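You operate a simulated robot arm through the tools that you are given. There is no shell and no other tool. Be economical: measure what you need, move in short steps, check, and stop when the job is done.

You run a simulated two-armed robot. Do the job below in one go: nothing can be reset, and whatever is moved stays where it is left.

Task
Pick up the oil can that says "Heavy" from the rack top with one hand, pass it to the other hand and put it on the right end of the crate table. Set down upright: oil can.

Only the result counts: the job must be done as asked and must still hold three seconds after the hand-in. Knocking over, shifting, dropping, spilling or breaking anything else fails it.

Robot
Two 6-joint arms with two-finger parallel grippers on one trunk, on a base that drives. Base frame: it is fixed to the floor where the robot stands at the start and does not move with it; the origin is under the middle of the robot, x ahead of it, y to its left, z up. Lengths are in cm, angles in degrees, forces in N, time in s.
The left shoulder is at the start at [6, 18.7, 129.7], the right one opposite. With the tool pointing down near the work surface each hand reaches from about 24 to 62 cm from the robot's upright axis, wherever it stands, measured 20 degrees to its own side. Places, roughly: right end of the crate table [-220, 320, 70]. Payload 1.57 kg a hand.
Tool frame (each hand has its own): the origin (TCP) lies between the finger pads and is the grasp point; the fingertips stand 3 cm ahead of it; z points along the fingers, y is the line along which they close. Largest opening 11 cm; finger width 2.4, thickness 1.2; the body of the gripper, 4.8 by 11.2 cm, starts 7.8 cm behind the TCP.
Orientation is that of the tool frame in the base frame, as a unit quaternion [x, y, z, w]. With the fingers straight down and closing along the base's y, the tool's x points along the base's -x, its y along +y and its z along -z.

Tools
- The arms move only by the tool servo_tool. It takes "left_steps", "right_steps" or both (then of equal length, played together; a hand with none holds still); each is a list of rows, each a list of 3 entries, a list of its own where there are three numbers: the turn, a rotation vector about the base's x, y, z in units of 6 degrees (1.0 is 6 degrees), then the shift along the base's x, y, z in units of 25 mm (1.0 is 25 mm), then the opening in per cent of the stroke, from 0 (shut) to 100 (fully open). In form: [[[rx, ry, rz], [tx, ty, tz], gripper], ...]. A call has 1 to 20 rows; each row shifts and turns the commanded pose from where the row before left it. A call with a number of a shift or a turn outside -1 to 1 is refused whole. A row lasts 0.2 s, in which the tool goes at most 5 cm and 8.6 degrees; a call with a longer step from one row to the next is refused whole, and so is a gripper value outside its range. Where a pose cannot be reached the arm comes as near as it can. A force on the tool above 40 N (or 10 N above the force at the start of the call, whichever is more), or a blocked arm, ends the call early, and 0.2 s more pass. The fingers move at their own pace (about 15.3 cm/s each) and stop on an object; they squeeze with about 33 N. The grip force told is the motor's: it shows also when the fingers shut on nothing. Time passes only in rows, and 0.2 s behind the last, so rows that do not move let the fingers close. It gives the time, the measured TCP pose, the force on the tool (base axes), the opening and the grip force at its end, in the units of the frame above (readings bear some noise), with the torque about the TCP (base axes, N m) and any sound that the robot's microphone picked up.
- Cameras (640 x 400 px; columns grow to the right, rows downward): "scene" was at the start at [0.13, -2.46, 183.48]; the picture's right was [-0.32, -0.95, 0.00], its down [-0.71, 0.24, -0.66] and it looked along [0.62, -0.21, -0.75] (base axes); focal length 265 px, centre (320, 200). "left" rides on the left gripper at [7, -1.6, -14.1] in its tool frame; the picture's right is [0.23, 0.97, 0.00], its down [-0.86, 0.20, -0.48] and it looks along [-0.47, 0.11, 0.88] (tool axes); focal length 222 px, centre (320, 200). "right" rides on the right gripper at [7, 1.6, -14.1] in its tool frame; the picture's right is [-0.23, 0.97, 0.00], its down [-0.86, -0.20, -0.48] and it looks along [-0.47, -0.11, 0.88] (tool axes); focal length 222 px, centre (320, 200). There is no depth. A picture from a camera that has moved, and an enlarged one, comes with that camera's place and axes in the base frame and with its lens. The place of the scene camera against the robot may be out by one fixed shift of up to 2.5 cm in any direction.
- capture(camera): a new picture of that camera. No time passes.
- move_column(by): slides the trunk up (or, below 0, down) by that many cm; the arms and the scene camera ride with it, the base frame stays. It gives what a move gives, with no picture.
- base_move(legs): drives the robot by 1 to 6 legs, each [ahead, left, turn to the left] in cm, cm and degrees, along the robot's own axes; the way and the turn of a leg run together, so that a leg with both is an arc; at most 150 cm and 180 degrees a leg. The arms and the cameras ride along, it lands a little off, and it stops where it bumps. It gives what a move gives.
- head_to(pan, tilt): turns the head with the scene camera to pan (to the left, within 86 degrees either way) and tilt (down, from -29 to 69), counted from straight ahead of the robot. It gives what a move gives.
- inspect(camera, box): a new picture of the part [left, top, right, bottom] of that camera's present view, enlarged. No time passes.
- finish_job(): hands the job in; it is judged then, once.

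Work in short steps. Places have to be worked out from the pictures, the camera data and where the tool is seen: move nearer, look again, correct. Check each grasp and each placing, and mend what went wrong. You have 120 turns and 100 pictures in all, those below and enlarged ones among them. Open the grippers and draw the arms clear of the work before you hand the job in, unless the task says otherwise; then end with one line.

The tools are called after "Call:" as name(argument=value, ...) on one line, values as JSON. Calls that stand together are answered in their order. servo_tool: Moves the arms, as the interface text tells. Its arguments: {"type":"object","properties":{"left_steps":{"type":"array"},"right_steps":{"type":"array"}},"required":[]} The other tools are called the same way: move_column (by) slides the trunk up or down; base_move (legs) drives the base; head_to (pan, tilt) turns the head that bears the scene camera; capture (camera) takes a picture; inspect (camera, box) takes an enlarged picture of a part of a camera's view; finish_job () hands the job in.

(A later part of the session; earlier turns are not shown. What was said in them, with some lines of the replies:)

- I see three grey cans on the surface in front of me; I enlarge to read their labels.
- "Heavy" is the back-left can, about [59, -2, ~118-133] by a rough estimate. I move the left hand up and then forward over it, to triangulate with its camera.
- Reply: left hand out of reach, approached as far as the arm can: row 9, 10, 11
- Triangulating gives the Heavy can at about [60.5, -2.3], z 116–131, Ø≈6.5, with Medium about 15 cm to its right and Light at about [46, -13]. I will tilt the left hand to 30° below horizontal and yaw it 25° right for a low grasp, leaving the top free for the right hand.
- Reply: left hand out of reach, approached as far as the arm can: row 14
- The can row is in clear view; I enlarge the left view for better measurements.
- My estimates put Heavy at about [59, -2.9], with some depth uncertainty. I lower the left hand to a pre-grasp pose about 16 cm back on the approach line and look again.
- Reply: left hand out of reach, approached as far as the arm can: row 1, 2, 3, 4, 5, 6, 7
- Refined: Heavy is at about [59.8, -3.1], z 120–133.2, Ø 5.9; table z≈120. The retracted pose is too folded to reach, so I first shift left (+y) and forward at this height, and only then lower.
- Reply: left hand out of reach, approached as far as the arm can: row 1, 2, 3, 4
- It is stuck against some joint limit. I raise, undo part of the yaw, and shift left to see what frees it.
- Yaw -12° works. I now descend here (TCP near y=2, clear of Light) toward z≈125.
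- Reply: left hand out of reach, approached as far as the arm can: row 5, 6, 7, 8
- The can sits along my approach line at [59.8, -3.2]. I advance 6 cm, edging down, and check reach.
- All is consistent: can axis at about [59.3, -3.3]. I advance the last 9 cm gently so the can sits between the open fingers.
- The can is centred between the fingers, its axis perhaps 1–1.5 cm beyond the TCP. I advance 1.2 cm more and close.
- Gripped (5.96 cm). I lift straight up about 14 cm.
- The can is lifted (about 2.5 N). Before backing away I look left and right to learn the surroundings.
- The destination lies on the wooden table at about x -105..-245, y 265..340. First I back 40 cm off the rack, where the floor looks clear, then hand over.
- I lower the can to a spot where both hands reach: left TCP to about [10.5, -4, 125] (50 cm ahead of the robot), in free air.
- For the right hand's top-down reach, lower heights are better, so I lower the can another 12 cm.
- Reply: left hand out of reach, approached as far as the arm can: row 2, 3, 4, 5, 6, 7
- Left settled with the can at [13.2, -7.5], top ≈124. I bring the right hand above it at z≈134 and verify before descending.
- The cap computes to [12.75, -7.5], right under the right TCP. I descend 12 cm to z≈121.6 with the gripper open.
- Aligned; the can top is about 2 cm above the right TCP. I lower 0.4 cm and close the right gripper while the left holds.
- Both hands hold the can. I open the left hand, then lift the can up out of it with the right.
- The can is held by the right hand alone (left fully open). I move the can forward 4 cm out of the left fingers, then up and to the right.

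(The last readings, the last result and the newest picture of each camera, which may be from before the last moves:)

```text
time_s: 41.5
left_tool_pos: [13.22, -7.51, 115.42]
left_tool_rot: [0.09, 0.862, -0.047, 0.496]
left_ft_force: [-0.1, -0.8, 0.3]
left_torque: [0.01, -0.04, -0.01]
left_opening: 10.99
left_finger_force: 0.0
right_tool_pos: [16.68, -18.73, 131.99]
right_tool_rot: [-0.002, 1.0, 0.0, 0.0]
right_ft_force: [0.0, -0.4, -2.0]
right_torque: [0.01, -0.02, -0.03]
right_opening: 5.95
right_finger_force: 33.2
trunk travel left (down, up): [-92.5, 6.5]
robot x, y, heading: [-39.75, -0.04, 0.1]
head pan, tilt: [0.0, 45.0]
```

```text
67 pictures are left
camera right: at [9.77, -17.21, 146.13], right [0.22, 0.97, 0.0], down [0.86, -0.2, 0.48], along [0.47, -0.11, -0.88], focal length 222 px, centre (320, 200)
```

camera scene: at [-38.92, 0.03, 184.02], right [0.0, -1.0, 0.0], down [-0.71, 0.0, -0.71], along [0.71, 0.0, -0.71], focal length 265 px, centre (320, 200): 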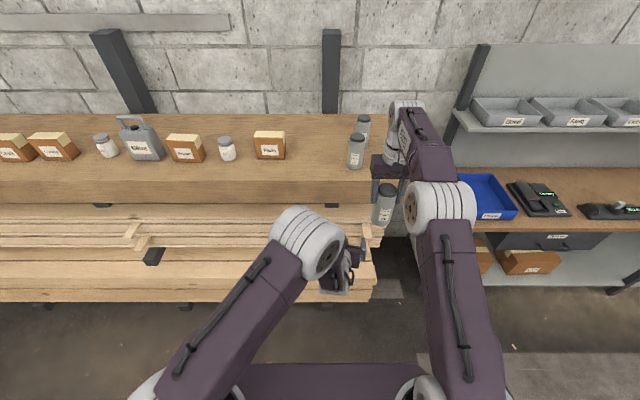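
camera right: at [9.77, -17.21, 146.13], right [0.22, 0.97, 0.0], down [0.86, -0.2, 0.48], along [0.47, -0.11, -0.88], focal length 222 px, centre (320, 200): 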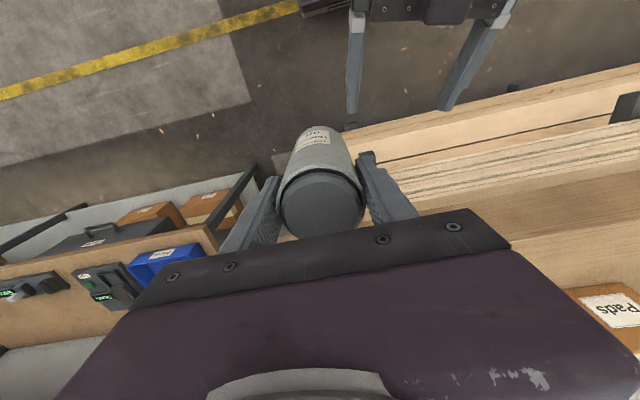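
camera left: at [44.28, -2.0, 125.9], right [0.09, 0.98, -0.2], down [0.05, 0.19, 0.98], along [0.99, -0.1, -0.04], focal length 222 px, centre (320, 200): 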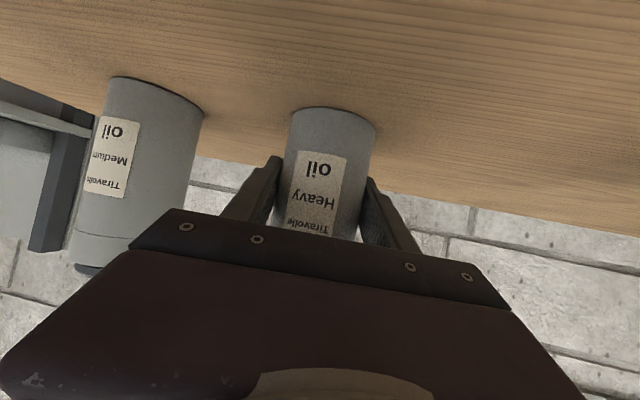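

Handover done. Now I tuck both arms in for driving: left up and back to tool-down, right drawn back with the can.

Call:
servo_tool(left_steps=[[[0, 0, 0], [0, 0, 0.8], 50], [[0, 0, 0], [0, 0.2, 0.8], 50], [[0, 0, 0], [0, 0.3, 0.8], 50], [[0, 0, 0], [0, 0.4, 0.8], 50], [[0, 0, 0], [0, 0.4, 0.8], 50], [[0, 0, 0], [0, 0.4, 0.8], 50], [[0, 0, 0], [0, 0.4, 0.8], 50], [[0, 0, 1], [0, 0.4, 0.8], 50], [[0, 0, 1], [0, 0.4, 0.8], 50], [[0, 1, 0], [-0.4, 0.3, 0.2], 50], [[0, 1, 0], [-0.6, 0.3, 0], 50], [[0, 1, 0], [-0.6, 0.3, 0], 50], [[0, 1, 0], [-0.6, 0.3, 0], 50], [[0, 1, 0], [-0.6, 0.3, 0], 50], [[0, 1, 0], [-0.6, 0.3, 0], 50], [[0, 1, 0], [-0.6, 0.3, 0], 50], [[0, 1, 0], [-0.6, 0.3, 0], 50], [[0, 1, 0], [-0.6, 0.3, 0], 50], [[0, 1, 0], [-0.6, 0.3, 0], 50]], right_steps=[[[0, 0, 0], [0, 0, 0.4], 0], [[0, 0, 0], [-0.3, 0, 0.4], 0], [[0, 0, 0], [-0.5, 0, 0.4], 0], [[0, 0, 0], [-0.6, 0, 0.4], 0], [[0, 0, 0], [-0.6, 0, 0.4], 0], [[0, 0, 0], [-0.6, 0, 0.4], 0], [[0, 0, 0], [-0.6, 0, 0.4], 0], [[0, 0, 0], [-0.6, 0, 0.4], 0], [[0, 0, 0], [-0.6, 0, 0], 0], [[0, 0, 0], [-0.6, 0, 0], 0], [[0, 0, 0], [-0.6, 0, 0], 0], [[0, 0, 0], [-0.6, 0, 0], 0], [[0, 0, 0], [-0.6, 0, 0], 0], [[0, 0, 0], [-0.4, 0, 0], 0], [[0, 0, 0], [0, 0, 0], 0], [[0, 0, 0], [0, 0, 0], 0], [[0, 0, 0], [0, 0, 0], 0], [[0, 0, 0], [0, 0, 0], 0], [[0, 0, 0], [0, 0, 0], 0]])

Call:
head_to(pan=80, tilt=30)

Call:
capture(camera="scene")

```text
time_s: 45.5
left_tool_pos: [-1.38, 7.31, 133.81]
left_tool_rot: [0.0, 1.0, 0.001, -0.001]
left_ft_force: [0.8, 0.0, 0.0]
left_torque: [-0.01, 0.0, -0.03]
left_opening: 5.5
left_finger_force: 0.0
right_tool_pos: [-1.35, -18.67, 139.99]
right_tool_rot: [-0.002, 1.0, 0.001, 0.0]
right_ft_force: [0.5, -0.1, -2.4]
right_torque: [-0.01, 0.01, 0.02]
right_opening: 5.95
right_finger_force: 33.2
trunk travel left (down, up): [-92.5, 6.5]
robot x, y, heading: [-39.75, 0.43, -0.1]
head pan, tilt: [0.0, 45.0]
```

```text
time_s: 47.0
left_tool_pos: [-1.46, 7.28, 134.1]
left_tool_rot: [0.0, 1.0, 0.0, 0.0]
left_ft_force: [-0.3, 0.5, 0.6]
left_torque: [0.02, 0.0, -0.02]
left_opening: 5.49
left_finger_force: 0.0
right_tool_pos: [-1.48, -18.78, 139.93]
right_tool_rot: [-0.001, 1.0, -0.001, 0.0]
right_ft_force: [-0.1, 0.4, -3.1]
right_torque: [0.01, 0.0, -0.01]
right_opening: 5.95
right_finger_force: 32.7
trunk travel left (down, up): [-92.5, 6.5]
robot x, y, heading: [-40.02, -0.03, 0.3]
head pan, tilt: [80.0, 30.0]
```

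```text
66 pictures are left
camera scene: at [-45.54, 8.88, 186.28], right [0.99, -0.17, 0.0], down [-0.09, -0.49, -0.87], along [0.15, 0.85, -0.5], focal length 265 px, centre (320, 200)
```

scene: 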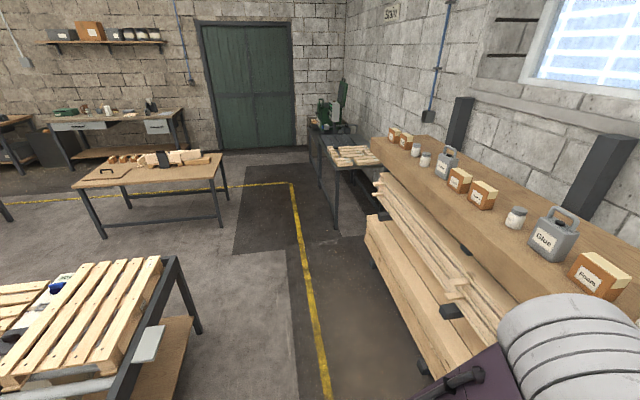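

Hands tucked, can held. I turn left 90° to face the far tables and look.

Call:
base_move(legs=[[0, 0, 110]])

Call:
head_to(pan=15, tilt=25)

Call:
capture(camera="scene")

```text
time_s: 52.0
left_tool_pos: [-59.49, 33.84, 134.06]
left_tool_rot: [0.817, -0.577, -0.001, 0.001]
left_ft_force: [0.5, -0.5, -0.4]
left_torque: [0.01, -0.01, 0.0]
left_opening: 5.51
left_finger_force: 0.0
right_tool_pos: [-35.08, 42.5, 139.85]
right_tool_rot: [0.817, -0.576, 0.0, 0.001]
right_ft_force: [-0.3, -0.4, -3.6]
right_torque: [-0.05, 0.02, 0.01]
right_opening: 5.95
right_finger_force: 32.6
trunk travel left (down, up): [-92.5, 6.5]
robot x, y, heading: [-39.93, -0.3, 109.6]
head pan, tilt: [80.0, 30.0]
```

```text
time_s: 53.4
left_tool_pos: [-59.49, 33.71, 133.86]
left_tool_rot: [0.817, -0.577, 0.0, -0.001]
left_ft_force: [-0.4, 0.2, 0.3]
left_torque: [0.02, 0.0, 0.0]
left_opening: 5.53
left_finger_force: 0.1
right_tool_pos: [-35.13, 42.53, 140.02]
right_tool_rot: [0.817, -0.576, 0.001, 0.0]
right_ft_force: [1.1, -0.3, -3.8]
right_torque: [-0.01, 0.0, -0.01]
right_opening: 5.94
right_finger_force: 33.1
trunk travel left (down, up): [-92.5, 6.5]
robot x, y, heading: [-39.75, 0.21, 109.7]
head pan, tilt: [15.0, 25.0]
```

```text
65 pictures are left
camera scene: at [-44.37, 2.01, 187.07], right [0.82, 0.57, 0.0], down [0.24, -0.35, -0.91], along [-0.51, 0.75, -0.42], focal length 265 px, centre (320, 200)
```

scene: 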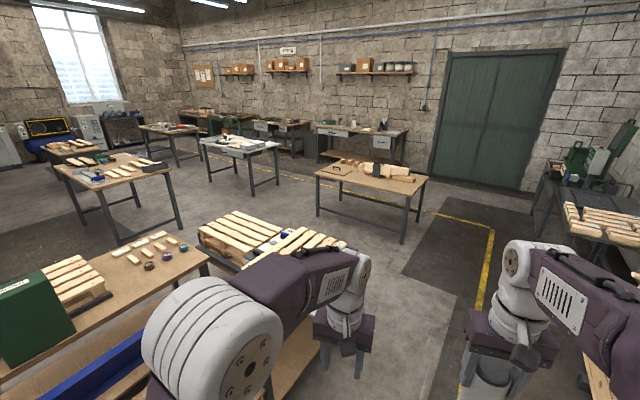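

The target [-220, 320] falls on the wooden table with a handled board; I enlarge it and the surroundings.

Call:
inspect(camera="scene", box=[300, 140, 440, 240])

Call:
inspect(camera="scene", box=[190, 110, 350, 280])

```text
4.00 times, centred on (370, 190) of scene
camera zoom: at [-44.37, 2.01, 187.07], right [0.82, 0.57, 0.0], down [0.24, -0.35, -0.91], along [-0.51, 0.75, -0.42], focal length 1062 px, centre (120, 240)
```

zoom: 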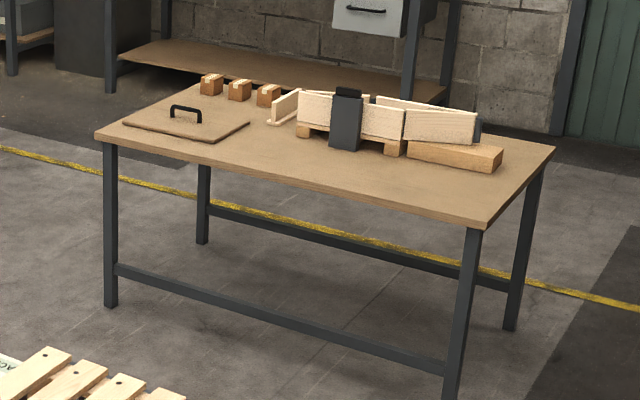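

```text
2.35 times, centred on (270, 195) of scene
camera zoom: at [-44.37, 2.01, 187.07], right [0.82, 0.57, 0.0], down [0.24, -0.35, -0.91], along [-0.51, 0.75, -0.42], focal length 624 px, centre (438, 212)
```

zoom: 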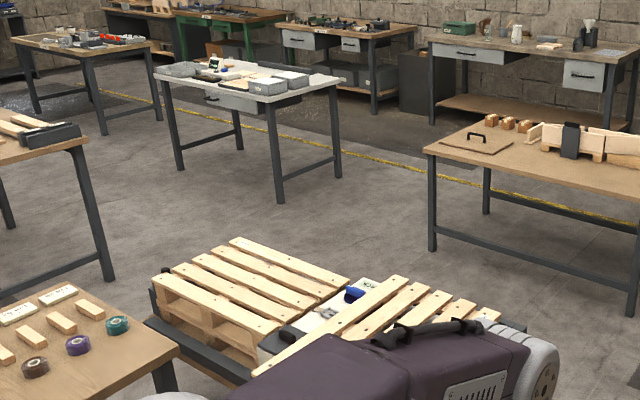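

The target is the -x end (x≈-238) of the table carrying the half-built crate, spanning x -238..-110, y 273..350. I'll drive up the aisle to y≈210, turn to heading 180, and check the corridor there.

Call:
base_move(legs=[[0, 0, -19.7], [130, 15, 0], [78, 15, 0], [0, 0, 90]])

Call:
head_to(pan=0, tilt=30)

Call:
capture(camera="scene")

```text
time_s: 68.7
left_tool_pos: [-103.69, 201.73, 133.92]
left_tool_rot: [1.0, -0.01, 0.0, 0.001]
left_ft_force: [0.3, -0.1, -0.4]
left_torque: [0.06, -0.02, 0.02]
left_opening: 5.51
left_finger_force: 0.0
right_tool_pos: [-103.31, 227.72, 139.9]
right_tool_rot: [1.0, -0.01, -0.001, 0.0]
right_ft_force: [0.1, 1.2, -3.3]
right_torque: [-0.04, -0.03, 0.02]
right_opening: 5.94
right_finger_force: 33.2
trunk travel left (down, up): [-92.5, 6.5]
robot x, y, heading: [-65.42, 208.31, 179.0]
head pan, tilt: [15.0, 25.0]
```

```text
time_s: 69.5
left_tool_pos: [-103.7, 201.7, 134.01]
left_tool_rot: [1.0, -0.011, 0.0, 0.001]
left_ft_force: [0.5, 0.3, -1.0]
left_torque: [-0.01, 0.01, -0.03]
left_opening: 5.51
left_finger_force: 0.0
right_tool_pos: [-103.24, 227.58, 139.88]
right_tool_rot: [1.0, -0.009, 0.0, 0.001]
right_ft_force: [0.2, -0.6, -3.5]
right_torque: [0.0, 0.02, 0.02]
right_opening: 5.94
right_finger_force: 32.8
trunk travel left (down, up): [-92.5, 6.5]
robot x, y, heading: [-65.52, 208.1, 179.1]
head pan, tilt: [0.0, 30.0]
```

```text
62 pictures are left
camera scene: at [-69.47, 208.37, 186.28], right [0.02, 1.0, 0.0], down [0.5, -0.01, -0.87], along [-0.87, 0.02, -0.5], focal length 265 px, centre (320, 200)
```

scene: 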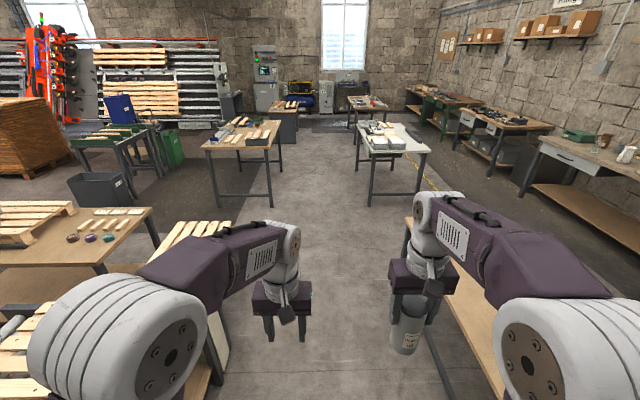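

The corridor is clear. I drive on to about x=-287.

Call:
base_move(legs=[[120, 0, 0.9], [100, 0, 0]])

Call:
head_to(pan=-86, tilt=40)

Call:
capture(camera="scene")

```text
time_s: 80.3
left_tool_pos: [-321.36, 199.76, 134.0]
left_tool_rot: [1.0, 0.009, 0.001, 0.001]
left_ft_force: [0.6, -0.1, 0.1]
left_torque: [0.03, 0.02, 0.0]
left_opening: 5.5
left_finger_force: 0.0
right_tool_pos: [-321.86, 225.69, 139.94]
right_tool_rot: [1.0, 0.01, 0.0, 0.0]
right_ft_force: [0.4, 1.2, -3.2]
right_torque: [-0.01, -0.04, 0.01]
right_opening: 5.93
right_finger_force: 33.1
trunk travel left (down, up): [-92.5, 6.5]
robot x, y, heading: [-282.78, 207.77, -178.8]
head pan, tilt: [0.0, 30.0]
```

```text
time_s: 81.9
left_tool_pos: [-321.49, 199.73, 133.84]
left_tool_rot: [1.0, 0.009, 0.001, 0.001]
left_ft_force: [-0.3, -0.5, 1.2]
left_torque: [-0.01, 0.01, -0.02]
left_opening: 5.5
left_finger_force: 0.0
right_tool_pos: [-322.05, 225.7, 139.92]
right_tool_rot: [1.0, 0.009, 0.0, 0.0]
right_ft_force: [0.5, 0.0, -2.9]
right_torque: [0.02, -0.02, 0.01]
right_opening: 5.93
right_finger_force: 32.6
trunk travel left (down, up): [-92.5, 6.5]
robot x, y, heading: [-283.1, 207.67, -179.1]
head pan, tilt: [-85.9, 40.0]
```

```text
61 pictures are left
camera scene: at [-279.27, 216.46, 184.75], right [1.0, 0.09, 0.0], down [0.06, -0.64, -0.77], along [-0.07, 0.76, -0.64], focal length 265 px, centre (320, 200)
```

scene: 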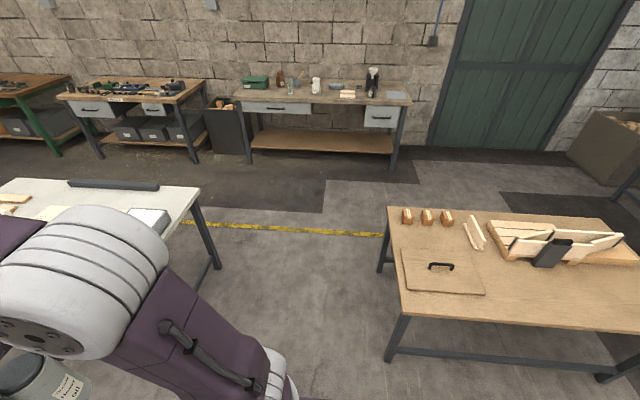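

The spot between the lid board (far edge y≈316) and the blocks (y≈336), about [-226, 326], is free and sits on the named right end. I turn around to heading 0 and strafe to y≈338 beside the table end.

Call:
base_move(legs=[[0, 0, 179.1], [0, 65, 0], [0, 65, 0]])

Call:
head_to(pan=-10, tilt=50)

Call:
capture(camera="scene")

Call:
capture(camera="right")

```text
time_s: 96.0
left_tool_pos: [-238.61, 343.43, 134.06]
left_tool_rot: [0.024, 1.0, 0.001, 0.0]
left_ft_force: [-0.3, 0.2, 0.0]
left_torque: [0.0, 0.0, -0.03]
left_opening: 5.49
left_finger_force: 0.0
right_tool_pos: [-239.86, 317.5, 139.83]
right_tool_rot: [0.024, 1.0, 0.001, 0.0]
right_ft_force: [-0.4, -0.9, -2.6]
right_torque: [0.02, 0.02, -0.01]
right_opening: 5.91
right_finger_force: 32.9
trunk travel left (down, up): [-92.5, 6.5]
robot x, y, heading: [-277.28, 337.96, -2.8]
head pan, tilt: [-85.9, 40.0]
```

```text
time_s: 97.4
left_tool_pos: [-238.52, 343.62, 133.85]
left_tool_rot: [0.025, 1.0, 0.0, 0.0]
left_ft_force: [-0.2, 0.2, -0.5]
left_torque: [0.0, -0.01, -0.01]
left_opening: 5.5
left_finger_force: 0.0
right_tool_pos: [-239.87, 317.65, 139.87]
right_tool_rot: [0.024, 1.0, 0.0, 0.001]
right_ft_force: [-0.3, -0.7, -3.2]
right_torque: [-0.01, 0.03, 0.03]
right_opening: 5.92
right_finger_force: 33.3
trunk travel left (down, up): [-92.5, 6.5]
robot x, y, heading: [-277.11, 338.65, -2.6]
head pan, tilt: [-10.0, 50.0]
```

```text
60 pictures are left
camera scene: at [-276.98, 336.86, 183.33], right [-0.22, -0.98, 0.0], down [-0.75, 0.17, -0.64], along [0.63, -0.14, -0.77], focal length 265 px, centre (320, 200)
```

scene: 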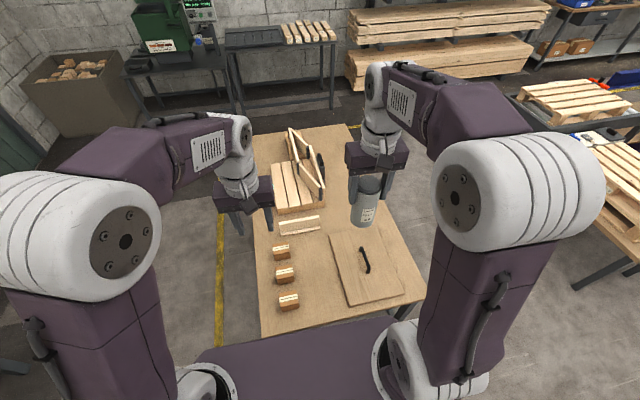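

```text
59 pictures are left
camera right: at [-246.64, 319.6, 154.03], right [0.27, 0.96, 0.0], down [0.84, -0.24, 0.48], along [0.46, -0.13, -0.88], focal length 222 px, centre (320, 200)
```

right: 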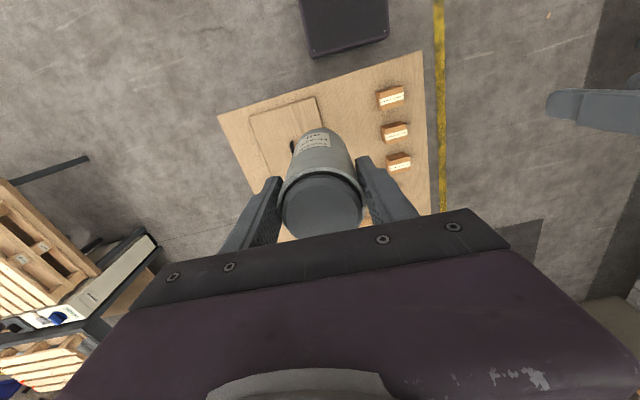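

Right view gives the free gap between lid edge (y≈317) and blocks (y≈337); I target about [-228, 327]. First I lower the trunk 38 cm, so the can base is about 20 cm above the table.

Call:
move_column(by=-38)

Call:
servo_tool(right_steps=[[[0, 0, 0], [0.6, 0.5, 0], 0], [[0, 0, 0], [0.8, 0.6, 0], 0], [[0, 0, 0], [0.8, 0.6, 0], 0], [[0, 0, 0], [0.8, 0.6, 0], 0], [[0, 0, 0], [0.8, 0.6, 0], 0], [[0, 0, 0], [0.8, 0.6, 0], 0], [[0, 0, 0], [0.2, 0.2, 0], 0], [[0, 0, 0], [0, 0, 0], 0]])

Call:
capture(camera="right")

Call:
capture(camera="scene")

```text
time_s: 101.1
left_tool_pos: [-238.59, 343.62, 95.89]
left_tool_rot: [0.024, 1.0, 0.001, 0.0]
left_ft_force: [0.0, 0.3, 0.6]
left_torque: [-0.02, 0.02, 0.0]
left_opening: 5.51
left_finger_force: 0.1
right_tool_pos: [-239.71, 317.75, 101.85]
right_tool_rot: [0.023, 1.0, 0.0, 0.0]
right_ft_force: [-0.2, 0.8, -2.7]
right_torque: [0.0, 0.07, 0.05]
right_opening: 5.95
right_finger_force: 33.2
trunk travel left (down, up): [-54.5, 44.5]
robot x, y, heading: [-277.04, 338.08, -2.8]
head pan, tilt: [-10.0, 50.0]
```

```text
time_s: 102.9
left_tool_pos: [-238.65, 343.74, 95.97]
left_tool_rot: [0.025, 1.0, 0.001, 0.0]
left_ft_force: [0.7, 0.8, 0.1]
left_torque: [0.03, -0.02, 0.0]
left_opening: 5.48
left_finger_force: 0.1
right_tool_pos: [-227.64, 326.93, 101.95]
right_tool_rot: [0.023, 1.0, 0.0, 0.0]
right_ft_force: [0.6, 0.4, -3.4]
right_torque: [0.04, 0.02, 0.03]
right_opening: 5.91
right_finger_force: 32.6
trunk travel left (down, up): [-54.5, 44.5]
robot x, y, heading: [-277.39, 338.1, -2.9]
head pan, tilt: [-10.0, 50.0]
```

```text
58 pictures are left
camera right: at [-234.54, 328.88, 116.05], right [0.27, 0.96, 0.0], down [0.84, -0.24, 0.48], along [0.46, -0.13, -0.88], focal length 222 px, centre (320, 200)
```

right: 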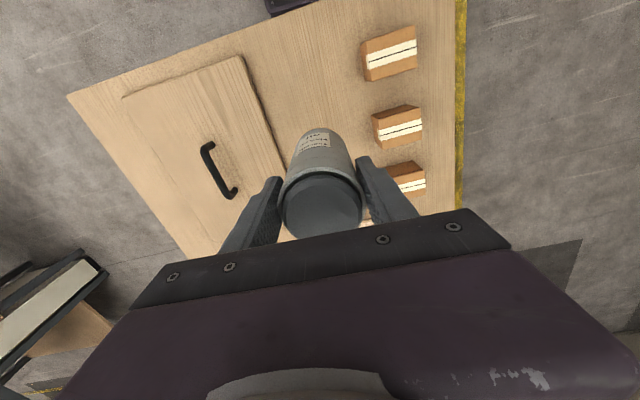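

```text
57 pictures are left
camera scene: at [-276.97, 336.87, 145.33], right [-0.22, -0.98, 0.0], down [-0.75, 0.17, -0.64], along [0.63, -0.14, -0.77], focal length 265 px, centre (320, 200)
```

scene: 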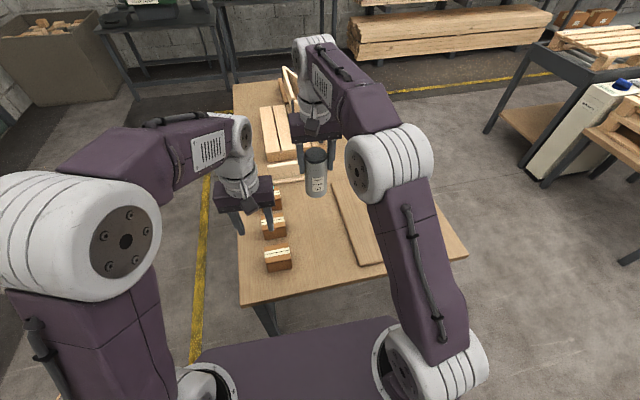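

Geometry agrees: table z≈69–70, and the can sits midway in the gap. I descend 18 cm to TCP z≈84, with contact expected near 80–81.

Call:
servo_tool(right_steps=[[[0, 0, 0], [0, 0, -0.8], 0], [[0, 0, 0], [0, 0, -0.8], 0], [[0, 0, 0], [0, 0, -0.8], 0], [[0, 0, 0], [0, 0, -0.8], 0], [[0, 0, 0], [0, 0, -0.8], 0], [[0, 0, 0], [0, 0, -0.8], 0], [[0, 0, 0], [0, 0, -0.8], 0], [[0, 0, 0], [0, 0, -0.8], 0], [[0, 0, 0], [0, 0, -0.7], 0], [[0, 0, 0], [0, 0, 0], 0]])

Call:
capture(camera="right")

Call:
inspect(camera="scene", box=[240, 120, 400, 280])

```text
time_s: 105.1
left_tool_pos: [-238.66, 343.59, 95.98]
left_tool_rot: [0.024, 1.0, 0.001, -0.001]
left_ft_force: [-1.2, 0.4, -0.2]
left_torque: [0.03, -0.02, 0.01]
left_opening: 5.5
left_finger_force: 0.0
right_tool_pos: [-227.8, 326.87, 84.12]
right_tool_rot: [0.024, 1.0, 0.0, 0.0]
right_ft_force: [-0.1, 0.0, -3.9]
right_torque: [0.03, 0.0, 0.01]
right_opening: 5.91
right_finger_force: 33.1
trunk travel left (down, up): [-54.5, 44.5]
robot x, y, heading: [-277.21, 338.3, -2.8]
head pan, tilt: [-10.0, 50.0]
```

```text
56 pictures are left
camera right: at [-234.66, 328.75, 98.24], right [0.27, 0.96, 0.0], down [0.84, -0.24, 0.48], along [0.46, -0.13, -0.88], focal length 222 px, centre (320, 200)
```

right: 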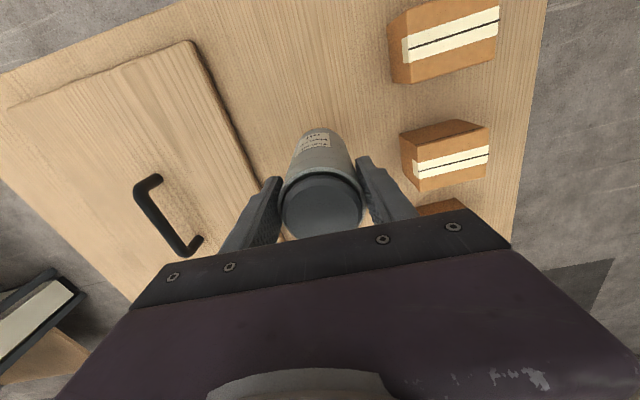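

```text
2.50 times, centred on (320, 200) of scene
camera zoom: at [-277.0, 336.87, 145.33], right [-0.22, -0.98, 0.0], down [-0.75, 0.17, -0.64], along [0.63, -0.14, -0.77], focal length 664 px, centre (320, 200)
```

zoom: 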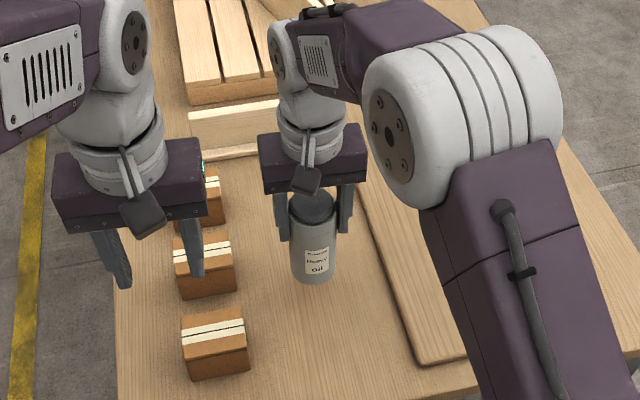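

Clear all round. I descend 2.2 cm more gently and read the force.

Call:
servo_tool(right_steps=[[[0, 0, 0], [0, 0, -0.3], 0], [[0, 0, 0], [0, 0, -0.3], 0], [[0, 0, 0], [0, 0, -0.28], 0], [[0, 0, 0], [0, 0, 0], 0]])

Call:
capture(camera="right")

```text
time_s: 106.1
left_tool_pos: [-238.5, 343.79, 96.05]
left_tool_rot: [0.025, 1.0, 0.001, 0.001]
left_ft_force: [-0.1, -0.5, -0.5]
left_torque: [0.01, 0.02, -0.01]
left_opening: 5.5
left_finger_force: 0.0
right_tool_pos: [-227.72, 327.0, 81.94]
right_tool_rot: [0.023, 1.0, 0.0, -0.001]
right_ft_force: [-0.5, 0.1, -3.5]
right_torque: [0.02, 0.03, 0.05]
right_opening: 5.92
right_finger_force: 33.3
trunk travel left (down, up): [-54.5, 44.5]
robot x, y, heading: [-277.28, 338.22, -2.7]
head pan, tilt: [-10.0, 50.0]
```

```text
54 pictures are left
camera right: at [-234.67, 328.84, 96.04], right [0.27, 0.96, 0.0], down [0.85, -0.24, 0.48], along [0.46, -0.13, -0.88], focal length 222 px, centre (320, 200)
```

right: 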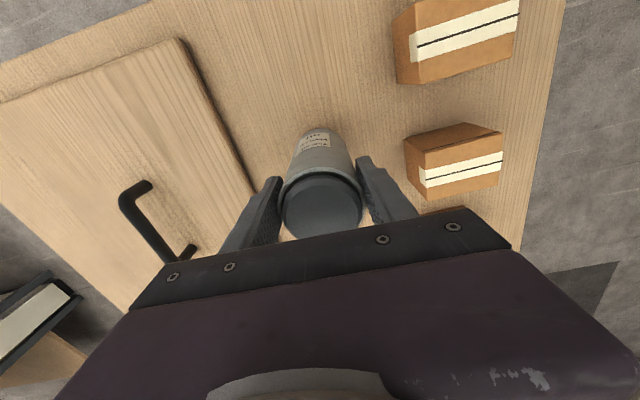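

No contact yet (force -3.5 N). I go down another 0.8 cm.

Call:
servo_tool(right_steps=[[[0, 0, 0], [0, 0, -0.16], 0], [[0, 0, 0], [0, 0, -0.16], 0], [[0, 0, 0], [0, 0, 0], 0]])

```text
time_s: 106.9
left_tool_pos: [-238.58, 343.56, 96.05]
left_tool_rot: [0.025, 1.0, 0.001, 0.0]
left_ft_force: [1.1, -0.2, -0.5]
left_torque: [-0.01, -0.01, 0.01]
left_opening: 5.51
left_finger_force: 0.0
right_tool_pos: [-227.75, 326.95, 81.11]
right_tool_rot: [0.023, 1.0, 0.001, 0.0]
right_ft_force: [0.1, -0.3, -3.2]
right_torque: [-0.03, 0.0, 0.01]
right_opening: 5.92
right_finger_force: 33.2
trunk travel left (down, up): [-54.5, 44.5]
robot x, y, heading: [-277.53, 338.29, -2.6]
head pan, tilt: [-10.0, 50.0]
```

Still free; another 0.5 cm.

Call:
servo_tool(right_steps=[[[0, 0, 0], [0, 0, -0.1], 0], [[0, 0, 0], [0, 0, -0.1], 0], [[0, 0, 0], [0, 0, 0], 0]])

```text
time_s: 107.7
left_tool_pos: [-238.44, 343.63, 96.03]
left_tool_rot: [0.024, 1.0, 0.001, 0.0]
left_ft_force: [0.5, -1.4, 0.5]
left_torque: [-0.01, 0.02, 0.02]
left_opening: 5.51
left_finger_force: 0.1
right_tool_pos: [-227.82, 327.0, 80.5]
right_tool_rot: [0.024, 1.0, 0.0, 0.0]
right_ft_force: [-0.2, -0.4, -3.1]
right_torque: [0.02, 0.05, 0.01]
right_opening: 5.94
right_finger_force: 32.8
trunk travel left (down, up): [-54.5, 44.5]
robot x, y, heading: [-277.42, 338.55, -2.5]
head pan, tilt: [-10.0, 50.0]
```

Still free. I go down another 0.5 cm in fine steps.

Call:
servo_tool(right_steps=[[[0, 0, 0], [0, 0, -0.1], 0], [[0, 0, 0], [0, 0, -0.1], 0], [[0, 0, 0], [0, 0, 0], 0]])

Call:
inspect(camera="scene", box=[280, 150, 360, 250])

```text
time_s: 108.5
left_tool_pos: [-238.63, 343.67, 95.99]
left_tool_rot: [0.025, 1.0, 0.002, 0.0]
left_ft_force: [0.3, -0.2, -0.3]
left_torque: [-0.02, 0.05, 0.01]
left_opening: 5.5
left_finger_force: 0.0
right_tool_pos: [-227.78, 326.89, 80.19]
right_tool_rot: [0.023, 1.0, 0.0, 0.0]
right_ft_force: [-0.2, -0.8, -2.9]
right_torque: [0.01, 0.04, -0.01]
right_opening: 5.93
right_finger_force: 33.2
trunk travel left (down, up): [-54.5, 44.5]
robot x, y, heading: [-277.34, 338.05, -2.8]
head pan, tilt: [-10.0, 50.0]
```

```text
4.00 times, centred on (320, 200) of scene
camera zoom: at [-276.98, 336.87, 145.33], right [-0.22, -0.98, 0.0], down [-0.75, 0.17, -0.64], along [0.63, -0.14, -0.77], focal length 1062 px, centre (320, 200)
```

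zoom: 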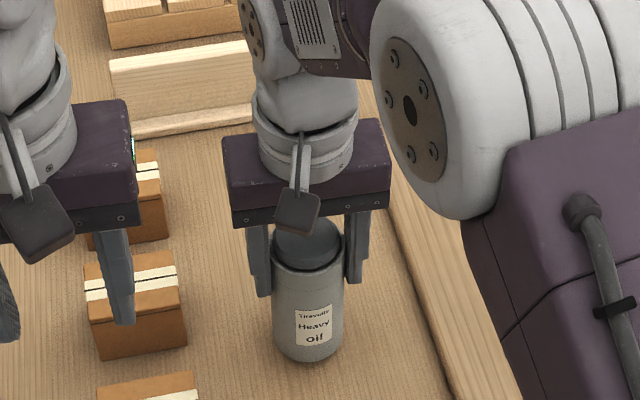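

The base is very near the table by its shadow; I continue 0.3–0.5 cm, watching the force.

Call:
servo_tool(right_steps=[[[0, 0, 0], [0, 0, -0.1], 0], [[0, 0, 0], [0, 0, -0.06], 0], [[0, 0, 0], [0, 0, 0], 0]])

```text
time_s: 109.3
left_tool_pos: [-238.49, 343.62, 96.01]
left_tool_rot: [0.024, 1.0, 0.001, 0.0]
left_ft_force: [0.3, 1.1, 1.2]
left_torque: [0.01, -0.03, -0.03]
left_opening: 5.5
left_finger_force: 0.1
right_tool_pos: [-227.78, 327.03, 79.64]
right_tool_rot: [0.024, 1.0, -0.001, -0.001]
right_ft_force: [-0.4, -0.2, -3.3]
right_torque: [0.0, 0.03, -0.01]
right_opening: 5.94
right_finger_force: 32.8
trunk travel left (down, up): [-54.5, 44.5]
robot x, y, heading: [-276.98, 338.09, -2.8]
head pan, tilt: [-10.0, 50.0]
```

Still no contact; another 0.5 cm.

Call:
servo_tool(right_steps=[[[0, 0, 0], [0, 0, -0.1], 0], [[0, 0, 0], [0, 0, -0.1], 0], [[0, 0, 0], [0, 0, 0], 0]])

```text
time_s: 110.1
left_tool_pos: [-238.62, 343.6, 96.01]
left_tool_rot: [0.024, 1.0, 0.001, 0.0]
left_ft_force: [-0.4, 0.6, 0.0]
left_torque: [0.03, 0.0, -0.01]
left_opening: 5.5
left_finger_force: 0.0
right_tool_pos: [-227.72, 326.93, 79.18]
right_tool_rot: [0.023, 1.0, 0.0, 0.0]
right_ft_force: [0.0, -0.6, -2.9]
right_torque: [0.01, 0.01, -0.01]
right_opening: 5.94
right_finger_force: 33.2
trunk travel left (down, up): [-54.5, 44.5]
robot x, y, heading: [-277.36, 338.29, -2.6]
head pan, tilt: [-10.0, 50.0]
```

Still hanging free (-2.9 N); another 0.5 cm, then a look.

Call:
servo_tool(right_steps=[[[0, 0, 0], [0, 0, -0.1], 0], [[0, 0, 0], [0, 0, -0.1], 0], [[0, 0, 0], [0, 0, 0], 0]])

Call:
inspect(camera="scene", box=[280, 150, 360, 250])

```text
time_s: 110.9
left_tool_pos: [-238.81, 343.51, 96.27]
left_tool_rot: [0.025, 1.0, 0.001, 0.002]
left_ft_force: [-0.1, -0.3, -0.2]
left_torque: [0.01, -0.01, -0.01]
left_opening: 5.49
left_finger_force: 0.1
right_tool_pos: [-227.81, 327.05, 79.1]
right_tool_rot: [0.024, 1.0, 0.0, 0.004]
right_ft_force: [2.7, -1.4, 25.4]
right_torque: [-0.39, 0.25, -0.06]
right_opening: 5.91
right_finger_force: 33.1
trunk travel left (down, up): [-54.5, 44.5]
robot x, y, heading: [-277.22, 338.4, -2.8]
head pan, tilt: [-10.0, 50.0]
```

```text
4.00 times, centred on (320, 200) of scene
camera zoom: at [-277.31, 336.92, 145.37], right [-0.22, -0.98, 0.0], down [-0.75, 0.17, -0.64], along [0.63, -0.14, -0.76], focal length 1062 px, centre (320, 200)
```

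zoom: 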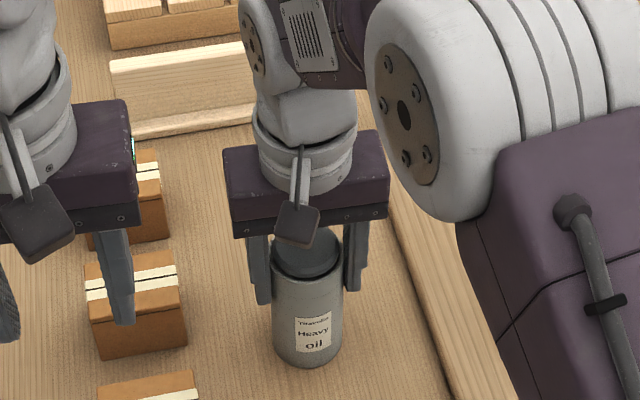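

Contact (25 N upward). I ease up slightly to relieve the pressing before opening.

Call:
servo_tool(right_steps=[[[0, 0, 0], [0, 0, 0.14], 0], [[0, 0, 0], [0, 0, 0], 0]])

```text
time_s: 111.5
left_tool_pos: [-238.55, 343.62, 95.95]
left_tool_rot: [0.025, 1.0, 0.001, -0.001]
left_ft_force: [0.5, -0.8, -0.2]
left_torque: [0.0, 0.02, -0.02]
left_opening: 5.53
left_finger_force: 0.1
right_tool_pos: [-227.94, 327.06, 79.04]
right_tool_rot: [0.023, 1.0, 0.0, -0.001]
right_ft_force: [2.0, -0.4, 4.3]
right_torque: [-0.06, -0.41, 0.0]
right_opening: 5.96
right_finger_force: 33.1
trunk travel left (down, up): [-54.5, 44.5]
robot x, y, heading: [-277.32, 338.49, -2.6]
head pan, tilt: [-10.0, 50.0]
```

Light contact (4 N). I open the right gripper and let it settle.

Call:
servo_tool(right_steps=[[[0, 0, 0], [0, 0, 0], 60], [[0, 0, 0], [0, 0, 0], 80], [[0, 0, 0], [0, 0, 0], 100], [[0, 0, 0], [0, 0, 0], 100]])

Call:
capture(camera="right")

```text
time_s: 112.5
left_tool_pos: [-238.57, 343.65, 96.0]
left_tool_rot: [0.025, 1.0, 0.002, -0.001]
left_ft_force: [0.2, 0.8, 0.3]
left_torque: [-0.02, -0.02, 0.01]
left_opening: 5.5
left_finger_force: 0.0
right_tool_pos: [-227.77, 327.14, 79.16]
right_tool_rot: [0.023, 1.0, 0.0, 0.0]
right_ft_force: [0.0, 0.1, -0.2]
right_torque: [-0.01, -0.02, 0.01]
right_opening: 11.0
right_finger_force: 0.1
trunk travel left (down, up): [-54.5, 44.5]
robot x, y, heading: [-277.29, 338.01, -2.7]
head pan, tilt: [-10.0, 50.0]
```

```text
51 pictures are left
camera right: at [-234.63, 328.93, 93.26], right [0.27, 0.96, 0.0], down [0.84, -0.24, 0.48], along [0.46, -0.13, -0.88], focal length 222 px, centre (320, 200)
```

right: 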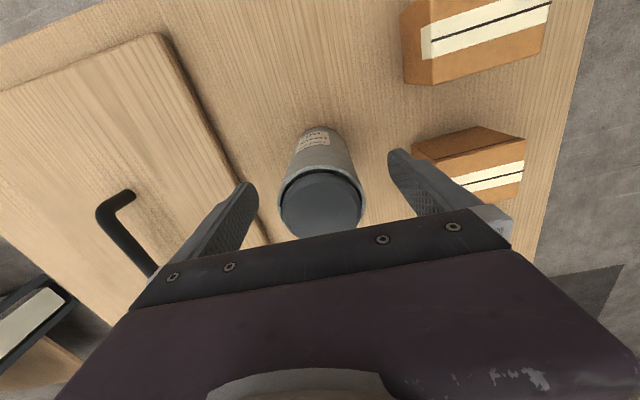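

The can stands free and upright. I raise the right hand straight up 15 cm.

Call:
servo_tool(right_steps=[[[0, 0, 0], [0, 0, 0.4], 100], [[0, 0, 0], [0, 0, 0.6], 100], [[0, 0, 0], [0, 0, 0.8], 100], [[0, 0, 0], [0, 0, 0.8], 100], [[0, 0, 0], [0, 0, 0.8], 100], [[0, 0, 0], [0, 0, 0.8], 100], [[0, 0, 0], [0, 0, 0.8], 100], [[0, 0, 0], [0, 0, 0.8], 100], [[0, 0, 0], [0, 0, 0], 100]])

Call:
move_column(by=25)

Call:
servo_tool(left_steps=[[[0, 0, 0], [-0.6, 0, 0], 100], [[0, 0, 0], [-0.6, 0, 0], 100], [[0, 0, 0], [-0.6, 0, 0], 100], [[0, 0, 0], [-0.6, 0, 0], 100], [[0, 0, 0], [0, 0, 0], 100]], right_steps=[[[0, 0, 0], [-0.8, -0.4, 0], 100], [[0, 0, 0], [-0.8, -0.4, 0], 100], [[0, 0, 0], [-0.8, -0.4, 0], 100], [[0, 0, 0], [-0.8, -0.4, 0], 100], [[0, 0, 0], [-0.8, -0.4, 0], 100]])

Call:
capture(camera="scene")

```text
time_s: 114.5
left_tool_pos: [-238.49, 343.74, 96.04]
left_tool_rot: [0.024, 1.0, 0.001, 0.001]
left_ft_force: [0.0, 0.3, 0.2]
left_torque: [-0.01, -0.02, 0.02]
left_opening: 5.51
left_finger_force: 0.0
right_tool_pos: [-227.88, 326.95, 93.75]
right_tool_rot: [0.024, 1.0, 0.0, 0.001]
right_ft_force: [0.2, 0.4, -0.6]
right_torque: [0.01, 0.01, -0.01]
right_opening: 10.98
right_finger_force: 0.0
trunk travel left (down, up): [-54.5, 44.5]
robot x, y, heading: [-277.14, 338.63, -3.1]
head pan, tilt: [-10.0, 50.0]
```

```text
time_s: 117.1
left_tool_pos: [-238.54, 343.64, 120.94]
left_tool_rot: [0.025, 1.0, 0.0, -0.001]
left_ft_force: [-0.8, 0.4, -0.3]
left_torque: [0.03, 0.0, 0.01]
left_opening: 5.52
left_finger_force: 0.2
right_tool_pos: [-227.89, 326.97, 118.75]
right_tool_rot: [0.023, 1.0, 0.0, 0.0]
right_ft_force: [-0.2, -0.5, 0.0]
right_torque: [0.03, 0.0, 0.02]
right_opening: 11.0
right_finger_force: 0.0
trunk travel left (down, up): [-79.5, 19.5]
robot x, y, heading: [-277.4, 338.17, -2.4]
head pan, tilt: [-10.0, 50.0]
```

```text
time_s: 118.3
left_tool_pos: [-244.72, 343.42, 120.94]
left_tool_rot: [0.024, 1.0, 0.002, 0.0]
left_ft_force: [-0.6, -0.7, 0.0]
left_torque: [-0.03, 0.0, 0.01]
left_opening: 11.0
left_finger_force: 0.1
right_tool_pos: [-238.04, 322.03, 118.76]
right_tool_rot: [0.023, 1.0, 0.0, 0.0]
right_ft_force: [0.2, 0.5, -0.3]
right_torque: [-0.02, 0.0, 0.04]
right_opening: 10.99
right_finger_force: 0.0
trunk travel left (down, up): [-79.5, 19.5]
robot x, y, heading: [-277.06, 338.18, -2.7]
head pan, tilt: [-10.0, 50.0]
```

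```text
50 pictures are left
camera scene: at [-277.14, 336.83, 170.33], right [-0.22, -0.98, 0.0], down [-0.75, 0.17, -0.64], along [0.63, -0.14, -0.77], focal length 265 px, centre (320, 200)
```

scene: 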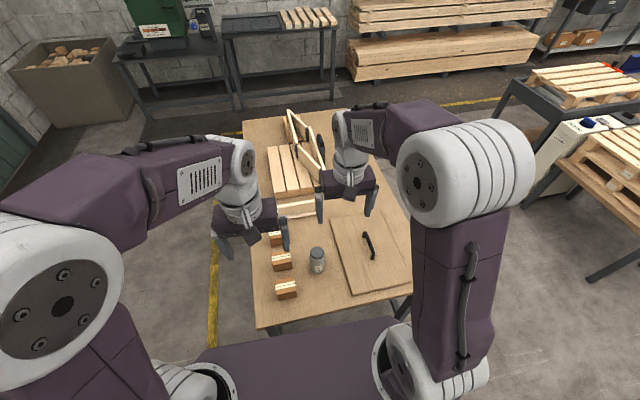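

The can stands upright between the blocks and the lid board at the table's right end. Both hands are open and clear, so I hand in.

Call:
finish_job()

```text
The job is handed in.
```

I picked up the "Heavy" oil can from the rack top with the left hand, passed it to the right, and set it down upright at about [-228, 327] on the right end of the crate table. Both grippers are open and clear, and nothing else was seen to move.
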